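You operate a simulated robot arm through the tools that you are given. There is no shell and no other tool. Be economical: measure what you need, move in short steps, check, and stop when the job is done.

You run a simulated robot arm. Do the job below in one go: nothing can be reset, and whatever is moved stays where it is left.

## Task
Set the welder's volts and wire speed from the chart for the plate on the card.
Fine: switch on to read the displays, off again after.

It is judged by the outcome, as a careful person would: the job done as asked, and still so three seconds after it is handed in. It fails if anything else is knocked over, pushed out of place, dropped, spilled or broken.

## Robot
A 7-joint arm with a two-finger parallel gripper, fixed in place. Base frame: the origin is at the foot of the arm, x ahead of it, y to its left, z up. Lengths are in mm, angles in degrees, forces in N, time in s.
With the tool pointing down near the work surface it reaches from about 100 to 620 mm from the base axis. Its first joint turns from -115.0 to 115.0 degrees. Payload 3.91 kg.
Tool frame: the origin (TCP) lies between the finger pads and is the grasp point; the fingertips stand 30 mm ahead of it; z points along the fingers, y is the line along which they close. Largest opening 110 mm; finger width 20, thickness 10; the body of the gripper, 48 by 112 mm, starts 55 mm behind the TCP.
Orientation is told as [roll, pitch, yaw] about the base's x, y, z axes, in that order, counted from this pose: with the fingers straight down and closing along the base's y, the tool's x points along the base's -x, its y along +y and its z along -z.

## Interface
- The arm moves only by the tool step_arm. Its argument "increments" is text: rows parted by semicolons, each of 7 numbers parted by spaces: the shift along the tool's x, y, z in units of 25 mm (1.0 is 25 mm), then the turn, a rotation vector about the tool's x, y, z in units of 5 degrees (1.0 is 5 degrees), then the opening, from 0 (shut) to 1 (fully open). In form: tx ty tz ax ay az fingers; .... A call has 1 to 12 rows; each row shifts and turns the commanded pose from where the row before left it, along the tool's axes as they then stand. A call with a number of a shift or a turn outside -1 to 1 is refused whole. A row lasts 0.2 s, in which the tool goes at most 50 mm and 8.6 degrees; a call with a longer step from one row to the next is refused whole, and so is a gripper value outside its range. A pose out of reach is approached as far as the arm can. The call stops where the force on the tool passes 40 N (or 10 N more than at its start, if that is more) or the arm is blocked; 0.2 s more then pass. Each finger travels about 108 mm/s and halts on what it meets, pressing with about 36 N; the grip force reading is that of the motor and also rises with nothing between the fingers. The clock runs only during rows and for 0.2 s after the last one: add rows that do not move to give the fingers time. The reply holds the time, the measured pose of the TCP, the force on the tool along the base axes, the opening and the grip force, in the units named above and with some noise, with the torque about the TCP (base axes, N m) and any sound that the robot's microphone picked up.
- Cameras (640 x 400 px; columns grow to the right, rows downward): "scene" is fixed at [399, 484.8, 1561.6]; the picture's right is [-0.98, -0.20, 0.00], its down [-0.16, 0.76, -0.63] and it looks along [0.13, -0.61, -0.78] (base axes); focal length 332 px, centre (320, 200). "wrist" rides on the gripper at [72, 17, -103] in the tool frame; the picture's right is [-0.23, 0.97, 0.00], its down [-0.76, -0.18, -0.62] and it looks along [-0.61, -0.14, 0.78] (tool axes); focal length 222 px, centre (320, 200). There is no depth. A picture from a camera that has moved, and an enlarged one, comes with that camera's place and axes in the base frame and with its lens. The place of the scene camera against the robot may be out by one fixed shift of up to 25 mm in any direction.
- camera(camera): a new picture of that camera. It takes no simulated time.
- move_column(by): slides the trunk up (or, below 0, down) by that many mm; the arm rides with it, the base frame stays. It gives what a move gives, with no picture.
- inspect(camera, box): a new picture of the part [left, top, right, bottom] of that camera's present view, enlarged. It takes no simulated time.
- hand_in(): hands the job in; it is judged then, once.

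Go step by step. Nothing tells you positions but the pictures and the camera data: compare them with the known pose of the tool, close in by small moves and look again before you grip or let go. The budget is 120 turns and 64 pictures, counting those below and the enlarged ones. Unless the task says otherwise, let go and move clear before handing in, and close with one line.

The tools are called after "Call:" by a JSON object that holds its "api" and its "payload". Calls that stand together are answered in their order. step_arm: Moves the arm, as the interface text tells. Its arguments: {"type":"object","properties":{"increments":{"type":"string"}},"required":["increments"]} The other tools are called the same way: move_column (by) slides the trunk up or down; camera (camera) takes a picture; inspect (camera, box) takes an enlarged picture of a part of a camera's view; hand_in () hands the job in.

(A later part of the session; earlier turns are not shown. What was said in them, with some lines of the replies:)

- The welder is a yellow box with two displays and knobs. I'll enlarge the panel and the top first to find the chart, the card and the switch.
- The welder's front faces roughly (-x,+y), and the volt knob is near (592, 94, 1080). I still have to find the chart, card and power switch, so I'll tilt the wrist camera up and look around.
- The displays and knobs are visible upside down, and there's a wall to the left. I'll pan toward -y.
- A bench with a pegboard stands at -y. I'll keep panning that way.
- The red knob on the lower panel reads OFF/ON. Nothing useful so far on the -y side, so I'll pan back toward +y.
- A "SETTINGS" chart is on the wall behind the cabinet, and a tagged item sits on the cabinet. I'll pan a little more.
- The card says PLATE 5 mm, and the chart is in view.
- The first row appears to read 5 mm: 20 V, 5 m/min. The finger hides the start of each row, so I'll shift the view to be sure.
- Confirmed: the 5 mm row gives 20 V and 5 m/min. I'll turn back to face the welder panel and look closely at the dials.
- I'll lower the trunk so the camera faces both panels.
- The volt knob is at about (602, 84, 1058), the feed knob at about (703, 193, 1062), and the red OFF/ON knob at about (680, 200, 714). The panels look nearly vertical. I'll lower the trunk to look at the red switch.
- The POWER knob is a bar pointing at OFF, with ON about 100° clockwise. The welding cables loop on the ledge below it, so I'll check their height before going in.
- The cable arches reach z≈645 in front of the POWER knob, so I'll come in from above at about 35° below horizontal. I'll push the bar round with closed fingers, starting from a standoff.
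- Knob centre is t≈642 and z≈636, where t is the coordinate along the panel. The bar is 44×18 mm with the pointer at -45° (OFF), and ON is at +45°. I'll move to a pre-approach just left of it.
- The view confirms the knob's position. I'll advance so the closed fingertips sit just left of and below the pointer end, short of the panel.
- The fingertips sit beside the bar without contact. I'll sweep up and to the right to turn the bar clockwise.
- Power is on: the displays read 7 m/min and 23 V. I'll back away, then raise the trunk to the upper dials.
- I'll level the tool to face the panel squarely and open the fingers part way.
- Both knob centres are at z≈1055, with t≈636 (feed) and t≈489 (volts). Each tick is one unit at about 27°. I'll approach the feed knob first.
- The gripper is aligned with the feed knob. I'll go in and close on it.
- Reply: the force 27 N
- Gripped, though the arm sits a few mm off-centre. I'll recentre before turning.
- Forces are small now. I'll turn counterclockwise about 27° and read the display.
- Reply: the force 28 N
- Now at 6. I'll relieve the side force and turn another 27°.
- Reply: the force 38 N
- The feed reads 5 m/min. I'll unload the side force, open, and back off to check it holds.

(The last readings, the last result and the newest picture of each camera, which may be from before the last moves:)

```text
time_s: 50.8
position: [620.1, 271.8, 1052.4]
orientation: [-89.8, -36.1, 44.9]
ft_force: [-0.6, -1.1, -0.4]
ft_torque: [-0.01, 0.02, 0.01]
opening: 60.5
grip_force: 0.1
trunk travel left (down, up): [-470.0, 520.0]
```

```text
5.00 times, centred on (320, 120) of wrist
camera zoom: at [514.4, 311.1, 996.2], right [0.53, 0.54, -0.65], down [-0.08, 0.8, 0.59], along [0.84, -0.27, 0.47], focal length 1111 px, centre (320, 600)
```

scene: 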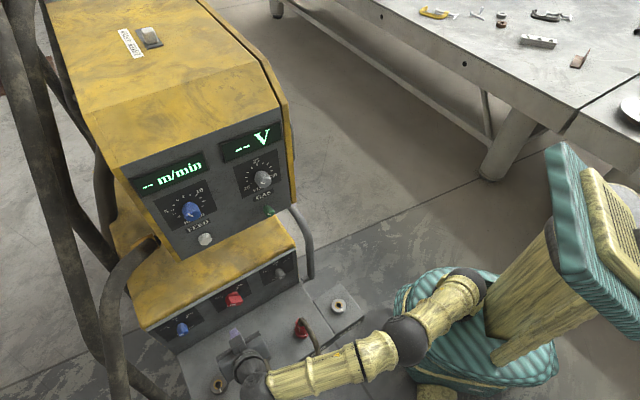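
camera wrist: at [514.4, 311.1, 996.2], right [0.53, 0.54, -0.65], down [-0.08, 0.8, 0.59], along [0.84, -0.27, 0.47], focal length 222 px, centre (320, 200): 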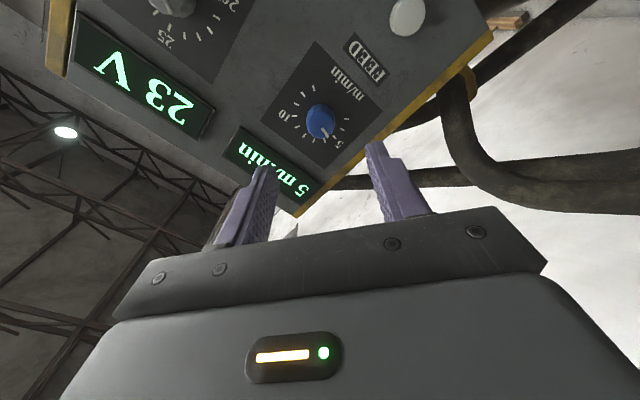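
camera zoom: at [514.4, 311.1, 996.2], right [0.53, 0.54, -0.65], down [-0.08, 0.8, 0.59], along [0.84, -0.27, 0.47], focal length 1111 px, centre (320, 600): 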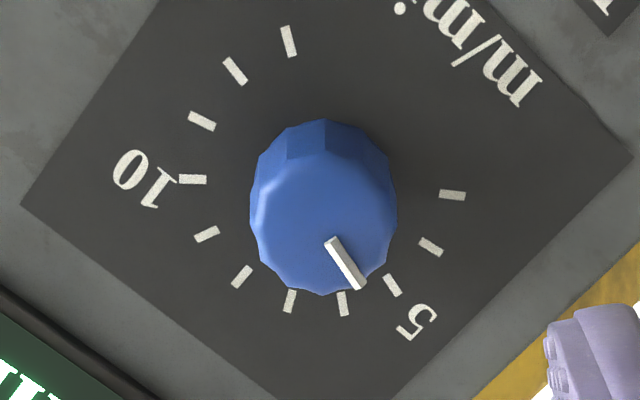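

Feed is set at 5. Now I'll roll the tool back to neutral and shift across to the volts knob.

Call:
{"api": "step_arm", "payload": {"increments": "0 0 0 0 0 0.98 0.55;0 0 0 0 0 0.98 0.55;0 0 0 0 0 0.98 0.55;0 0 0 0 0 0.98 0.55;0 0 0 0 0 0.98 0.55;0 0 0 0 0 0.98 0.55;0 0 0 0 0 0.98 0.55;0 0 0 0 0 0.98 0.55;0 0 0 0 0 0.98 0.55;0 0 0 0 0 0.98 0.55;0 0 0 0 0 0.98 0.55;0 0 0 0 0 0 0.55"}}

Call:
{"api": "step_arm", "payload": {"increments": "0 -0.96 0 0 0 0 0.55;0 -0.96 0 0 0 0 0.55;0 -0.96 0 0 0 0 0.55;0 -0.96 0 0 0 0 0.55;0 -0.96 0 0 0 0 0.55;0 -0.96 0 0 0 0 0.55;0 0 0 0 0 1 0.55;0 0 0 0 0 1 0.55;0 0 0 0 0 1 0.55;0 0 0 0 0 1 0.55;0 0 0 0 0 1 0.55;0 0 0 0 0 0 0.55"}}

Call:
{"api": "camera", "payload": {"camera": "wrist"}}

```text
time_s: 53.4
position: [620.5, 272.0, 1051.5]
orientation: [31.6, -89.8, -76.5]
ft_force: [-0.3, 0.0, 0.3]
ft_torque: [-0.05, 0.01, 0.04]
opening: 60.6
grip_force: 0.1
trunk travel left (down, up): [-470.0, 520.0]
```

```text
time_s: 56.0
position: [519.6, 168.6, 1050.6]
orientation: [89.7, -64.9, -134.7]
ft_force: [-0.2, -0.5, 0.0]
ft_torque: [0.02, -0.02, -0.01]
opening: 60.6
grip_force: 0.1
trunk travel left (down, up): [-470.0, 520.0]
```

```text
23 pictures are left
camera wrist: at [479.9, 275.8, 993.0], right [0.56, 0.55, 0.62], down [-0.78, 0.1, 0.62], along [0.28, -0.83, 0.49], focal length 222 px, centre (320, 200)
```

wrist: 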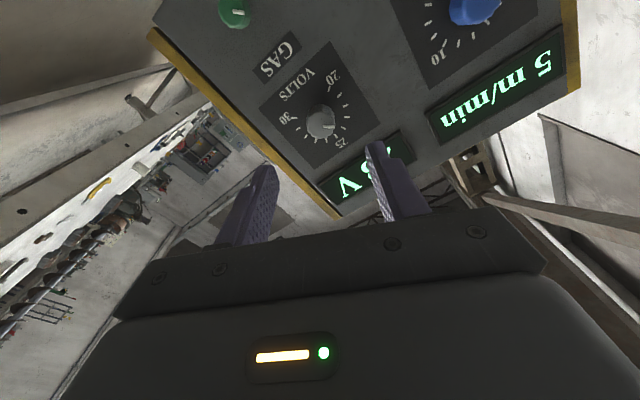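

Aligned with the volts knob. I'll go in and grip.

Call:
{"api": "step_arm", "payload": {"increments": "-0.07 0.03 1 0 0 0 0.55;0 0 1 0 0 0 0.55;0 0 1 0 0 0 0.55;0 0 1 0 0 0 0.55;0 0 0 0 0 0 0.55"}}

Call:
{"api": "step_arm", "payload": {"increments": "0 0 0 0 0 0 0.4;0 0 0 0 0 0 0.3;0 0 0 0 0 0 0.2;0 0 0 0 0 0 0.1;0 0 0 0 0 0 0.1"}}

Call:
{"api": "inspect", "payload": {"camera": "wrist", "box": [220, 80, 420, 205]}}

```text
time_s: 57.2
position: [589.8, 100.1, 1052.7]
orientation: [89.7, -65.0, -134.7]
ft_force: [0.2, 0.1, 0.1]
ft_torque: [0.02, -0.03, 0.01]
opening: 60.5
grip_force: 0.0
trunk travel left (down, up): [-470.0, 520.0]
```

```text
time_s: 58.4
position: [588.4, 99.2, 1052.7]
orientation: [89.3, -65.0, -134.5]
ft_force: [-16.6, -3.0, -11.3]
ft_torque: [0.37, 0.3, -0.17]
opening: 29.1
grip_force: 45.3
trunk travel left (down, up): [-470.0, 520.0]
```

```text
3.20 times, centred on (320, 142) of wrist
camera zoom: at [549.6, 205.1, 994.4], right [0.56, 0.55, 0.62], down [-0.78, 0.1, 0.62], along [0.28, -0.83, 0.49], focal length 711 px, centre (320, 384)
```

zoom: 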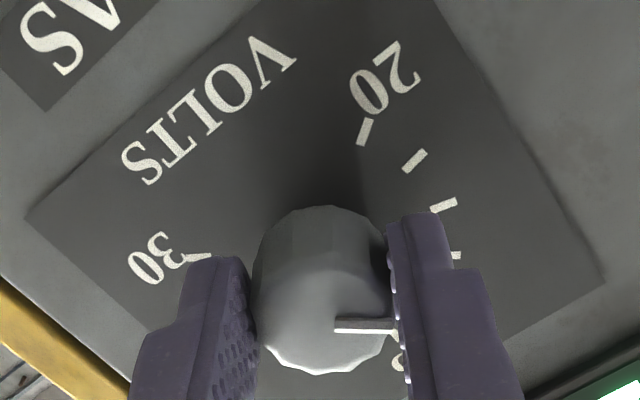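

Call:
{"api": "step_arm", "payload": {"increments": "0.03 -0.115 0 0 0 0 0.1;0 0 0 0 0 -0.9 0.1;0 0 0 0 0 -0.9 0.1;0 0 0 0 0 -0.9 0.1;0 0 0 0 0 -0.9 0.1;0 0 0 0 0 -0.9 0.1;0 0 0 0 0 -0.9 0.1;0 0 0 0 0 0 0.1"}}

Call:
{"api": "inspect", "payload": {"camera": "scene", "box": [120, 100, 320, 260]}}

```text
time_s: 60.2
position: [587.3, 97.8, 1052.1]
orientation: [-88.9, -87.9, 43.9]
ft_force: [-5.3, 4.6, 1.9]
ft_torque: [-0.33, -0.37, -0.02]
opening: 28.9
grip_force: 45.2
trunk travel left (down, up): [-470.0, 520.0]
```

```text
2.50 times, centred on (220, 180) of scene
camera zoom: at [399.0, 484.8, 1561.6], right [-0.98, -0.2, 0.0], down [-0.16, 0.76, -0.63], along [0.13, -0.61, -0.78], focal length 830 px, centre (570, 250)
```

zoom: 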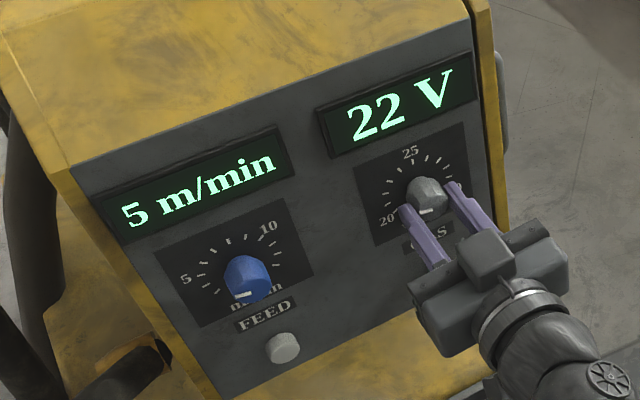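

22 V now. I'll continue another 27°.

Call:
{"api": "step_arm", "payload": {"increments": "0 0 0 0 0 -0.9 0.1;0 0 0 0 0 -0.9 0.1;0 0 0 0 0 -0.9 0.1;0 0 0 0 0 -0.9 0.1;0 0 0 0 0 -0.9 0.1;0 0 0 0 0 -0.9 0.1;0 0 0 0 0 0 0.1"}}

```text
time_s: 61.8
position: [587.2, 96.6, 1053.1]
orientation: [-90.0, -61.0, 44.9]
ft_force: [-8.8, -0.5, 8.6]
ft_torque: [-0.77, -0.84, 0.12]
opening: 29.1
grip_force: 45.2
trunk travel left (down, up): [-470.0, 520.0]
```

Call:
{"api": "step_arm", "payload": {"increments": "0 0 0 0 0 -0.9 0.1;0 0 0 0 0 -0.9 0.1;0 0 0 0 0 -0.9 0.1;0 0 0 0 0 -0.9 0.1;0 0 0 0 0 -0.9 0.1;0 0 0 0 0 -0.9 0.1;0 0 0 0 0 0 0.1"}}

Call:
{"api": "inspect", "payload": {"camera": "scene", "box": [120, 100, 320, 260]}}

```text
time_s: 63.4
position: [585.5, 95.3, 1052.7]
orientation: [-89.9, -34.0, 44.9]
ft_force: [-18.1, -7.3, 8.1]
ft_torque: [0.25, -0.46, -0.75]
opening: 28.9
grip_force: 44.9
trunk travel left (down, up): [-470.0, 520.0]
```

```text
2.50 times, centred on (220, 180) of scene
camera zoom: at [399.0, 484.8, 1561.6], right [-0.98, -0.2, 0.0], down [-0.16, 0.76, -0.63], along [0.13, -0.61, -0.78], focal length 830 px, centre (570, 250)
```

zoom: 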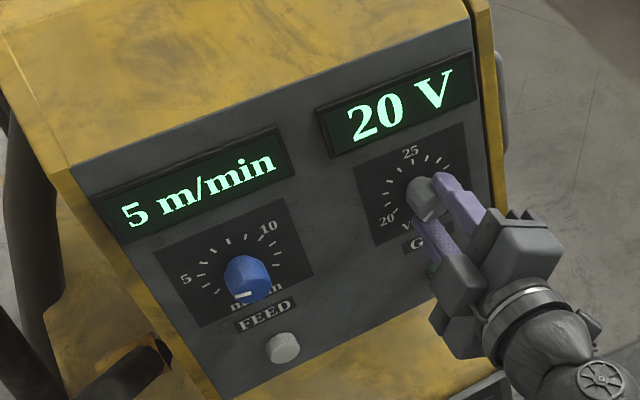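

20 V reached. I'll unload, release, back off and check.

Call:
{"api": "step_arm", "payload": {"increments": "0.07 -0.115 0 0 0 0 0.1;0 0 0 0 0 0 0.1;0 0 0 0 0 0 0.55;0 0 0 0 0 0 0.55"}}

Call:
{"api": "step_arm", "payload": {"increments": "0 0 -1 0 0 0 0.55;0 0 -1 0 0 0 0.55;0 0 -1 0 0 0 0.55;0 0 -1 0 0 0 0.55;0 0 -1 0 0 0 0.55;0 0 -1 0 0 0 0.55;0 0 0 0 0 0 0.55"}}

Call:
{"api": "camera", "payload": {"camera": "wrist"}}

Call:
{"api": "inspect", "payload": {"camera": "scene", "box": [120, 100, 320, 260]}}

```text
time_s: 64.4
position: [587.4, 96.0, 1052.3]
orientation: [-89.8, -34.0, 45.0]
ft_force: [0.2, -0.3, -0.1]
ft_torque: [-0.03, 0.0, 0.0]
opening: 60.9
grip_force: 0.0
trunk travel left (down, up): [-470.0, 520.0]
```

```text
time_s: 66.0
position: [479.7, 203.5, 1053.6]
orientation: [-89.8, -34.1, 45.0]
ft_force: [-1.5, 0.1, -0.6]
ft_torque: [0.03, -0.01, 0.01]
opening: 60.4
grip_force: 0.1
trunk travel left (down, up): [-470.0, 520.0]
```

```text
19 pictures are left
camera wrist: at [372.2, 241.0, 1000.2], right [0.52, 0.52, -0.68], down [-0.06, 0.82, 0.57], along [0.85, -0.25, 0.46], focal length 222 px, centre (320, 200)
```

wrist: 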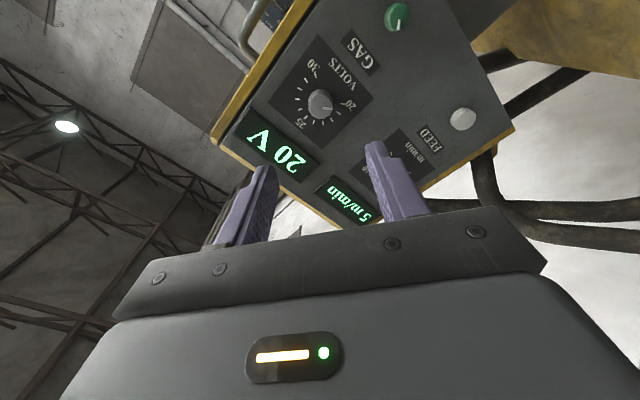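

```text
2.50 times, centred on (220, 180) of scene
camera zoom: at [399.0, 484.8, 1561.6], right [-0.98, -0.2, 0.0], down [-0.16, 0.76, -0.63], along [0.13, -0.61, -0.78], focal length 830 px, centre (570, 250)
```

zoom: 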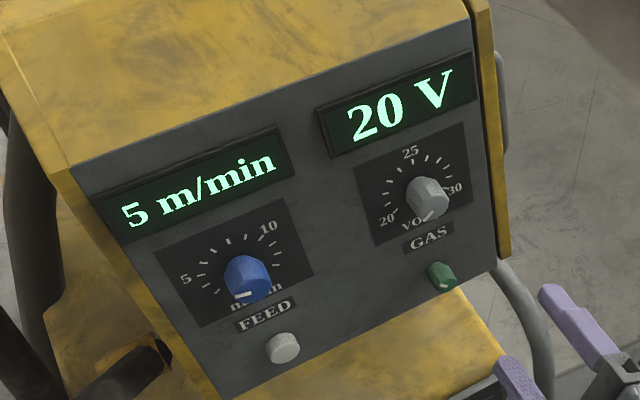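

Both settings hold. Now I'll level the roll, tilt down, close the fingers, and go to the right side of the POWER knob to push it back to OFF.

Call:
{"api": "step_arm", "payload": {"increments": "0 0 0 0 0 1 0.3;0 0 0 0 0 1 0;0 0 0 0 0 1 0;0 0 0 0 0 1 0;0 0 0 0 0 1 0;0 0 0 0 0 1 0;0 0 0 0 0 1 0;0 0 0 0 0 1 0;0 0 0 0 0 1 0;0 0 0 0 0 1 0;0 0 0 0 0 1 0;0 0 0 0 0 0.2 0"}}

Call:
{"api": "step_arm", "payload": {"increments": "0 0 0 0 1 0 0;0 0 0 0 1 0 0;0 0 0 0 1 0 0;0 0 0 0 1 0 0;0 0 0 0 1 0 0;0 0 0 0 1 0 0;0 0 0 0 1 0 0;0 0.98 0 0 0 0 0;0 0.98 0 0 0 0 0;0 0.98 0 0 0 0 0;0 0.98 0 0 0 0 0;0 0.98 0 0 0 0 0"}}

Call:
{"api": "move_column", "payload": {"by": -310}}

Call:
{"api": "camera", "payload": {"camera": "wrist"}}

```text
time_s: 68.6
position: [480.2, 201.3, 1054.2]
orientation: [31.3, -89.8, -76.4]
ft_force: [-0.5, 0.0, 0.0]
ft_torque: [0.01, 0.03, 0.01]
opening: 0.0
grip_force: 35.8
trunk travel left (down, up): [-470.0, 520.0]
```

```text
time_s: 71.2
position: [568.0, 287.9, 1052.6]
orientation: [0.1, -54.9, -44.9]
ft_force: [-0.2, 0.8, 0.7]
ft_torque: [-0.03, 0.0, 0.0]
opening: 0.0
grip_force: 35.9
trunk travel left (down, up): [-470.0, 520.0]
```

```text
time_s: 74.2
position: [567.9, 289.7, 742.2]
orientation: [0.0, -54.9, -45.0]
ft_force: [0.3, 0.3, -0.2]
ft_torque: [0.02, 0.0, 0.0]
opening: 0.0
grip_force: 36.5
trunk travel left (down, up): [-160.0, 830.0]
```

```text
17 pictures are left
camera wrist: at [491.4, 390.1, 742.4], right [0.78, 0.6, 0.19], down [-0.18, -0.08, 0.98], along [0.6, -0.8, 0.05], focal length 222 px, centre (320, 200)
```

wrist: 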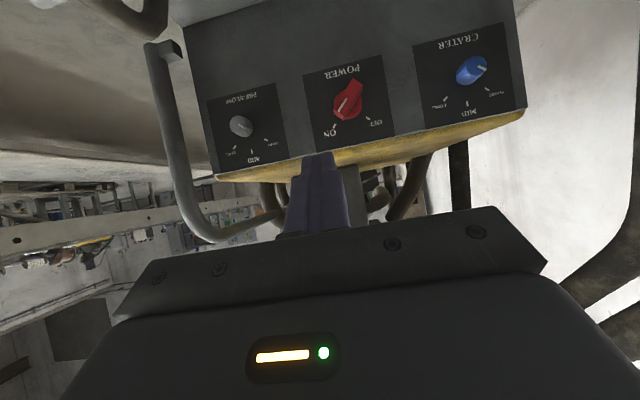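

Call:
{"api": "step_arm", "payload": {"increments": "0.01 -0.02 0.91 0 0 0 0;0.01 -0.02 0.91 0 0 0 0;0.01 -0.02 0.91 0 0 0 0;0.01 -0.02 0.91 0 0 0 0;0.01 -0.02 0.91 0 0 0 0;0.01 -0.02 0.91 0 0 0 0;0 0 0 0 0 0 0"}}

Call:
{"api": "camera", "payload": {"camera": "wrist"}}

```text
time_s: 75.8
position: [645.0, 206.8, 661.3]
orientation: [0.0, -54.9, -45.0]
ft_force: [-1.0, 0.1, -0.7]
ft_torque: [0.01, -0.02, 0.02]
opening: 0.1
grip_force: 36.4
trunk travel left (down, up): [-160.0, 830.0]
```

```text
16 pictures are left
camera wrist: at [568.3, 309.5, 661.9], right [0.78, 0.6, 0.19], down [-0.18, -0.08, 0.98], along [0.6, -0.8, 0.05], focal length 222 px, centre (320, 200)
```

wrist: 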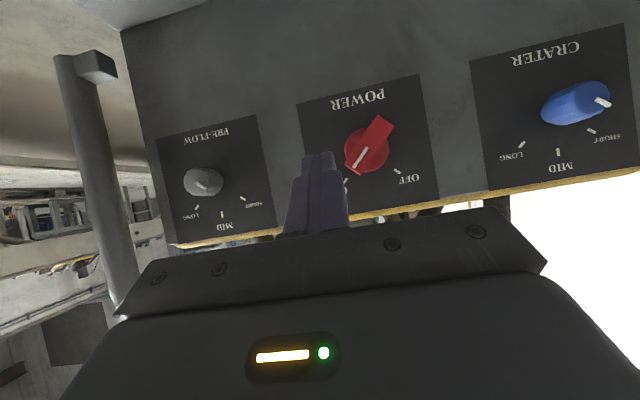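

Call:
{"api": "step_arm", "payload": {"increments": "0 0 0.86 0 0 0 0;0 0 0.86 0 0 0 0;0 0 0 0 0 0 0"}}

Call:
{"api": "step_arm", "payload": {"increments": "-0.23 0.66 -0.16 0 0 0 0;-0.33 0.02 -0.23 0 0 0 0;-0.26 0.144 -0.18 0 0 0 0;-0.2 0.24 -0.14 0 0 0 0;-0.13 0.4 -0.09 0 0 0 0;0 0 0 0 0 0 0"}}

Call:
{"api": "camera", "payload": {"camera": "wrist"}}

Call:
{"api": "inspect", "payload": {"camera": "scene", "box": [120, 100, 320, 260]}}

```text
time_s: 76.6
position: [669.6, 183.8, 636.7]
orientation: [-0.1, -54.9, -44.9]
ft_force: [0.3, 0.5, -0.2]
ft_torque: [-0.01, 0.01, 0.04]
opening: 0.0
grip_force: 35.9
trunk travel left (down, up): [-160.0, 830.0]
```

```text
time_s: 78.0
position: [694.7, 208.4, 671.9]
orientation: [-0.1, -54.8, -45.0]
ft_force: [-14.8, -3.5, -2.3]
ft_torque: [-0.04, 0.39, -0.24]
opening: 0.1
grip_force: 35.7
trunk travel left (down, up): [-160.0, 830.0]
```

```text
15 pictures are left
camera wrist: at [617.4, 310.9, 672.7], right [0.78, 0.59, 0.18], down [-0.17, -0.07, 0.98], along [0.6, -0.8, 0.05], focal length 222 px, centre (320, 200)
```

wrist: 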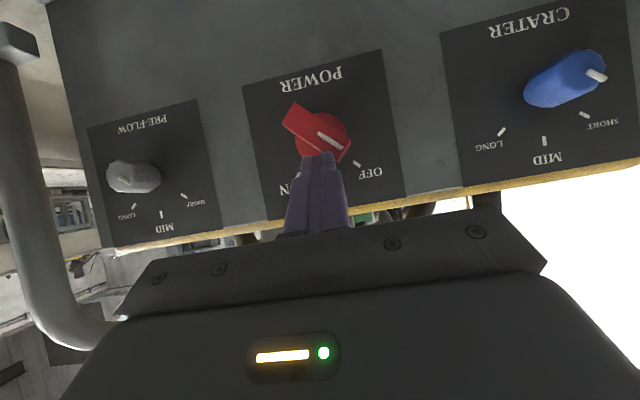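

```text
2.50 times, centred on (220, 180) of scene
camera zoom: at [399.0, 484.8, 1561.6], right [-0.98, -0.2, 0.0], down [-0.16, 0.76, -0.63], along [0.13, -0.61, -0.78], focal length 830 px, centre (570, 250)
```

zoom: 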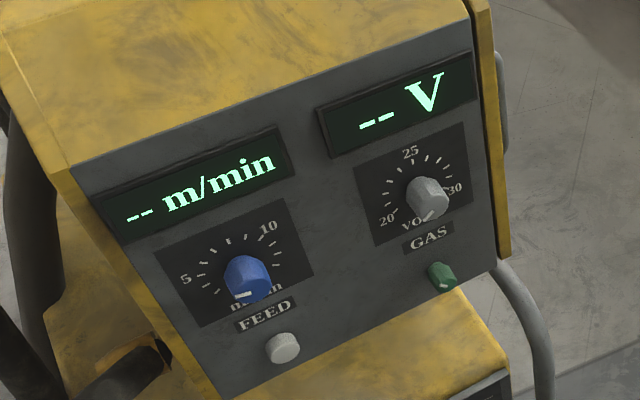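

The displays show "--" again, so power is off and the pointer is at OFF. I'll back away clear and take a final look.

Call:
{"api": "step_arm", "payload": {"increments": "-0.2 -0.3 -0.15 0 0 0 0;0 0 -1 0 0 0 0;0 0 -1 0 0 0 0;0 0 -1 0 0 0 0;0 0 -1 0 0 0 0;0 0 -1 0 0 0 0;0 0 -1 0 0 0 0;0 0 -1 0 0 0 0;0 0 -1 0 0 0 0;0 0 0 0 0 0 0"}}

Call:
{"api": "inspect", "payload": {"camera": "wrist", "box": [200, 0, 520, 200]}}

Call:
{"api": "camera", "payload": {"camera": "scene"}}

```text
time_s: 80.2
position: [573.7, 319.9, 792.7]
orientation: [0.1, -54.9, -45.0]
ft_force: [-1.0, -0.5, 0.3]
ft_torque: [0.01, -0.02, 0.04]
opening: 0.2
grip_force: 35.9
trunk travel left (down, up): [-160.0, 830.0]
```

```text
2.00 times, centred on (360, 100) of wrist
camera zoom: at [496.7, 421.3, 794.7], right [0.78, 0.6, 0.19], down [-0.18, -0.08, 0.98], along [0.6, -0.8, 0.05], focal length 444 px, centre (240, 400)
```

zoom: 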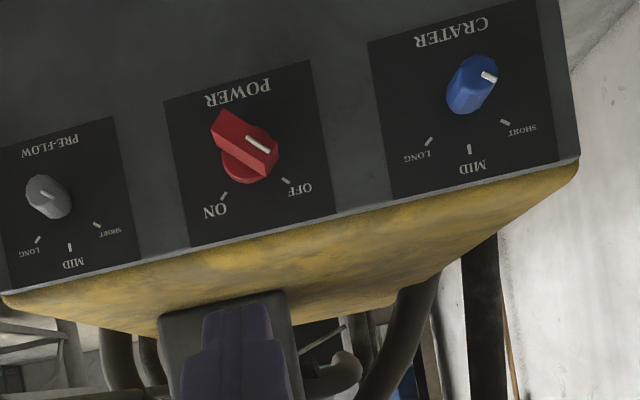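

```text
12 pictures are left
```

scene: 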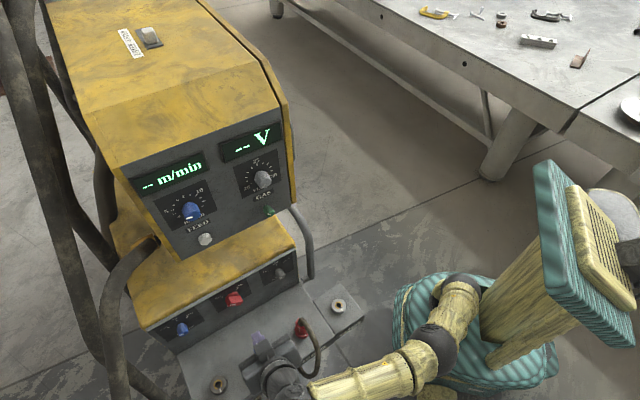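

The POWER knob points to OFF, the displays are blank, and nothing else looks moved, so I'm handing in.

Call:
{"api": "hand_in", "payload": {}}

```text
The job is handed in.
```

The welder is set to 20 V and 5 m/min, the chart's row for the 5 mm plate on the card; both were read off the displays, and the power is switched off again.
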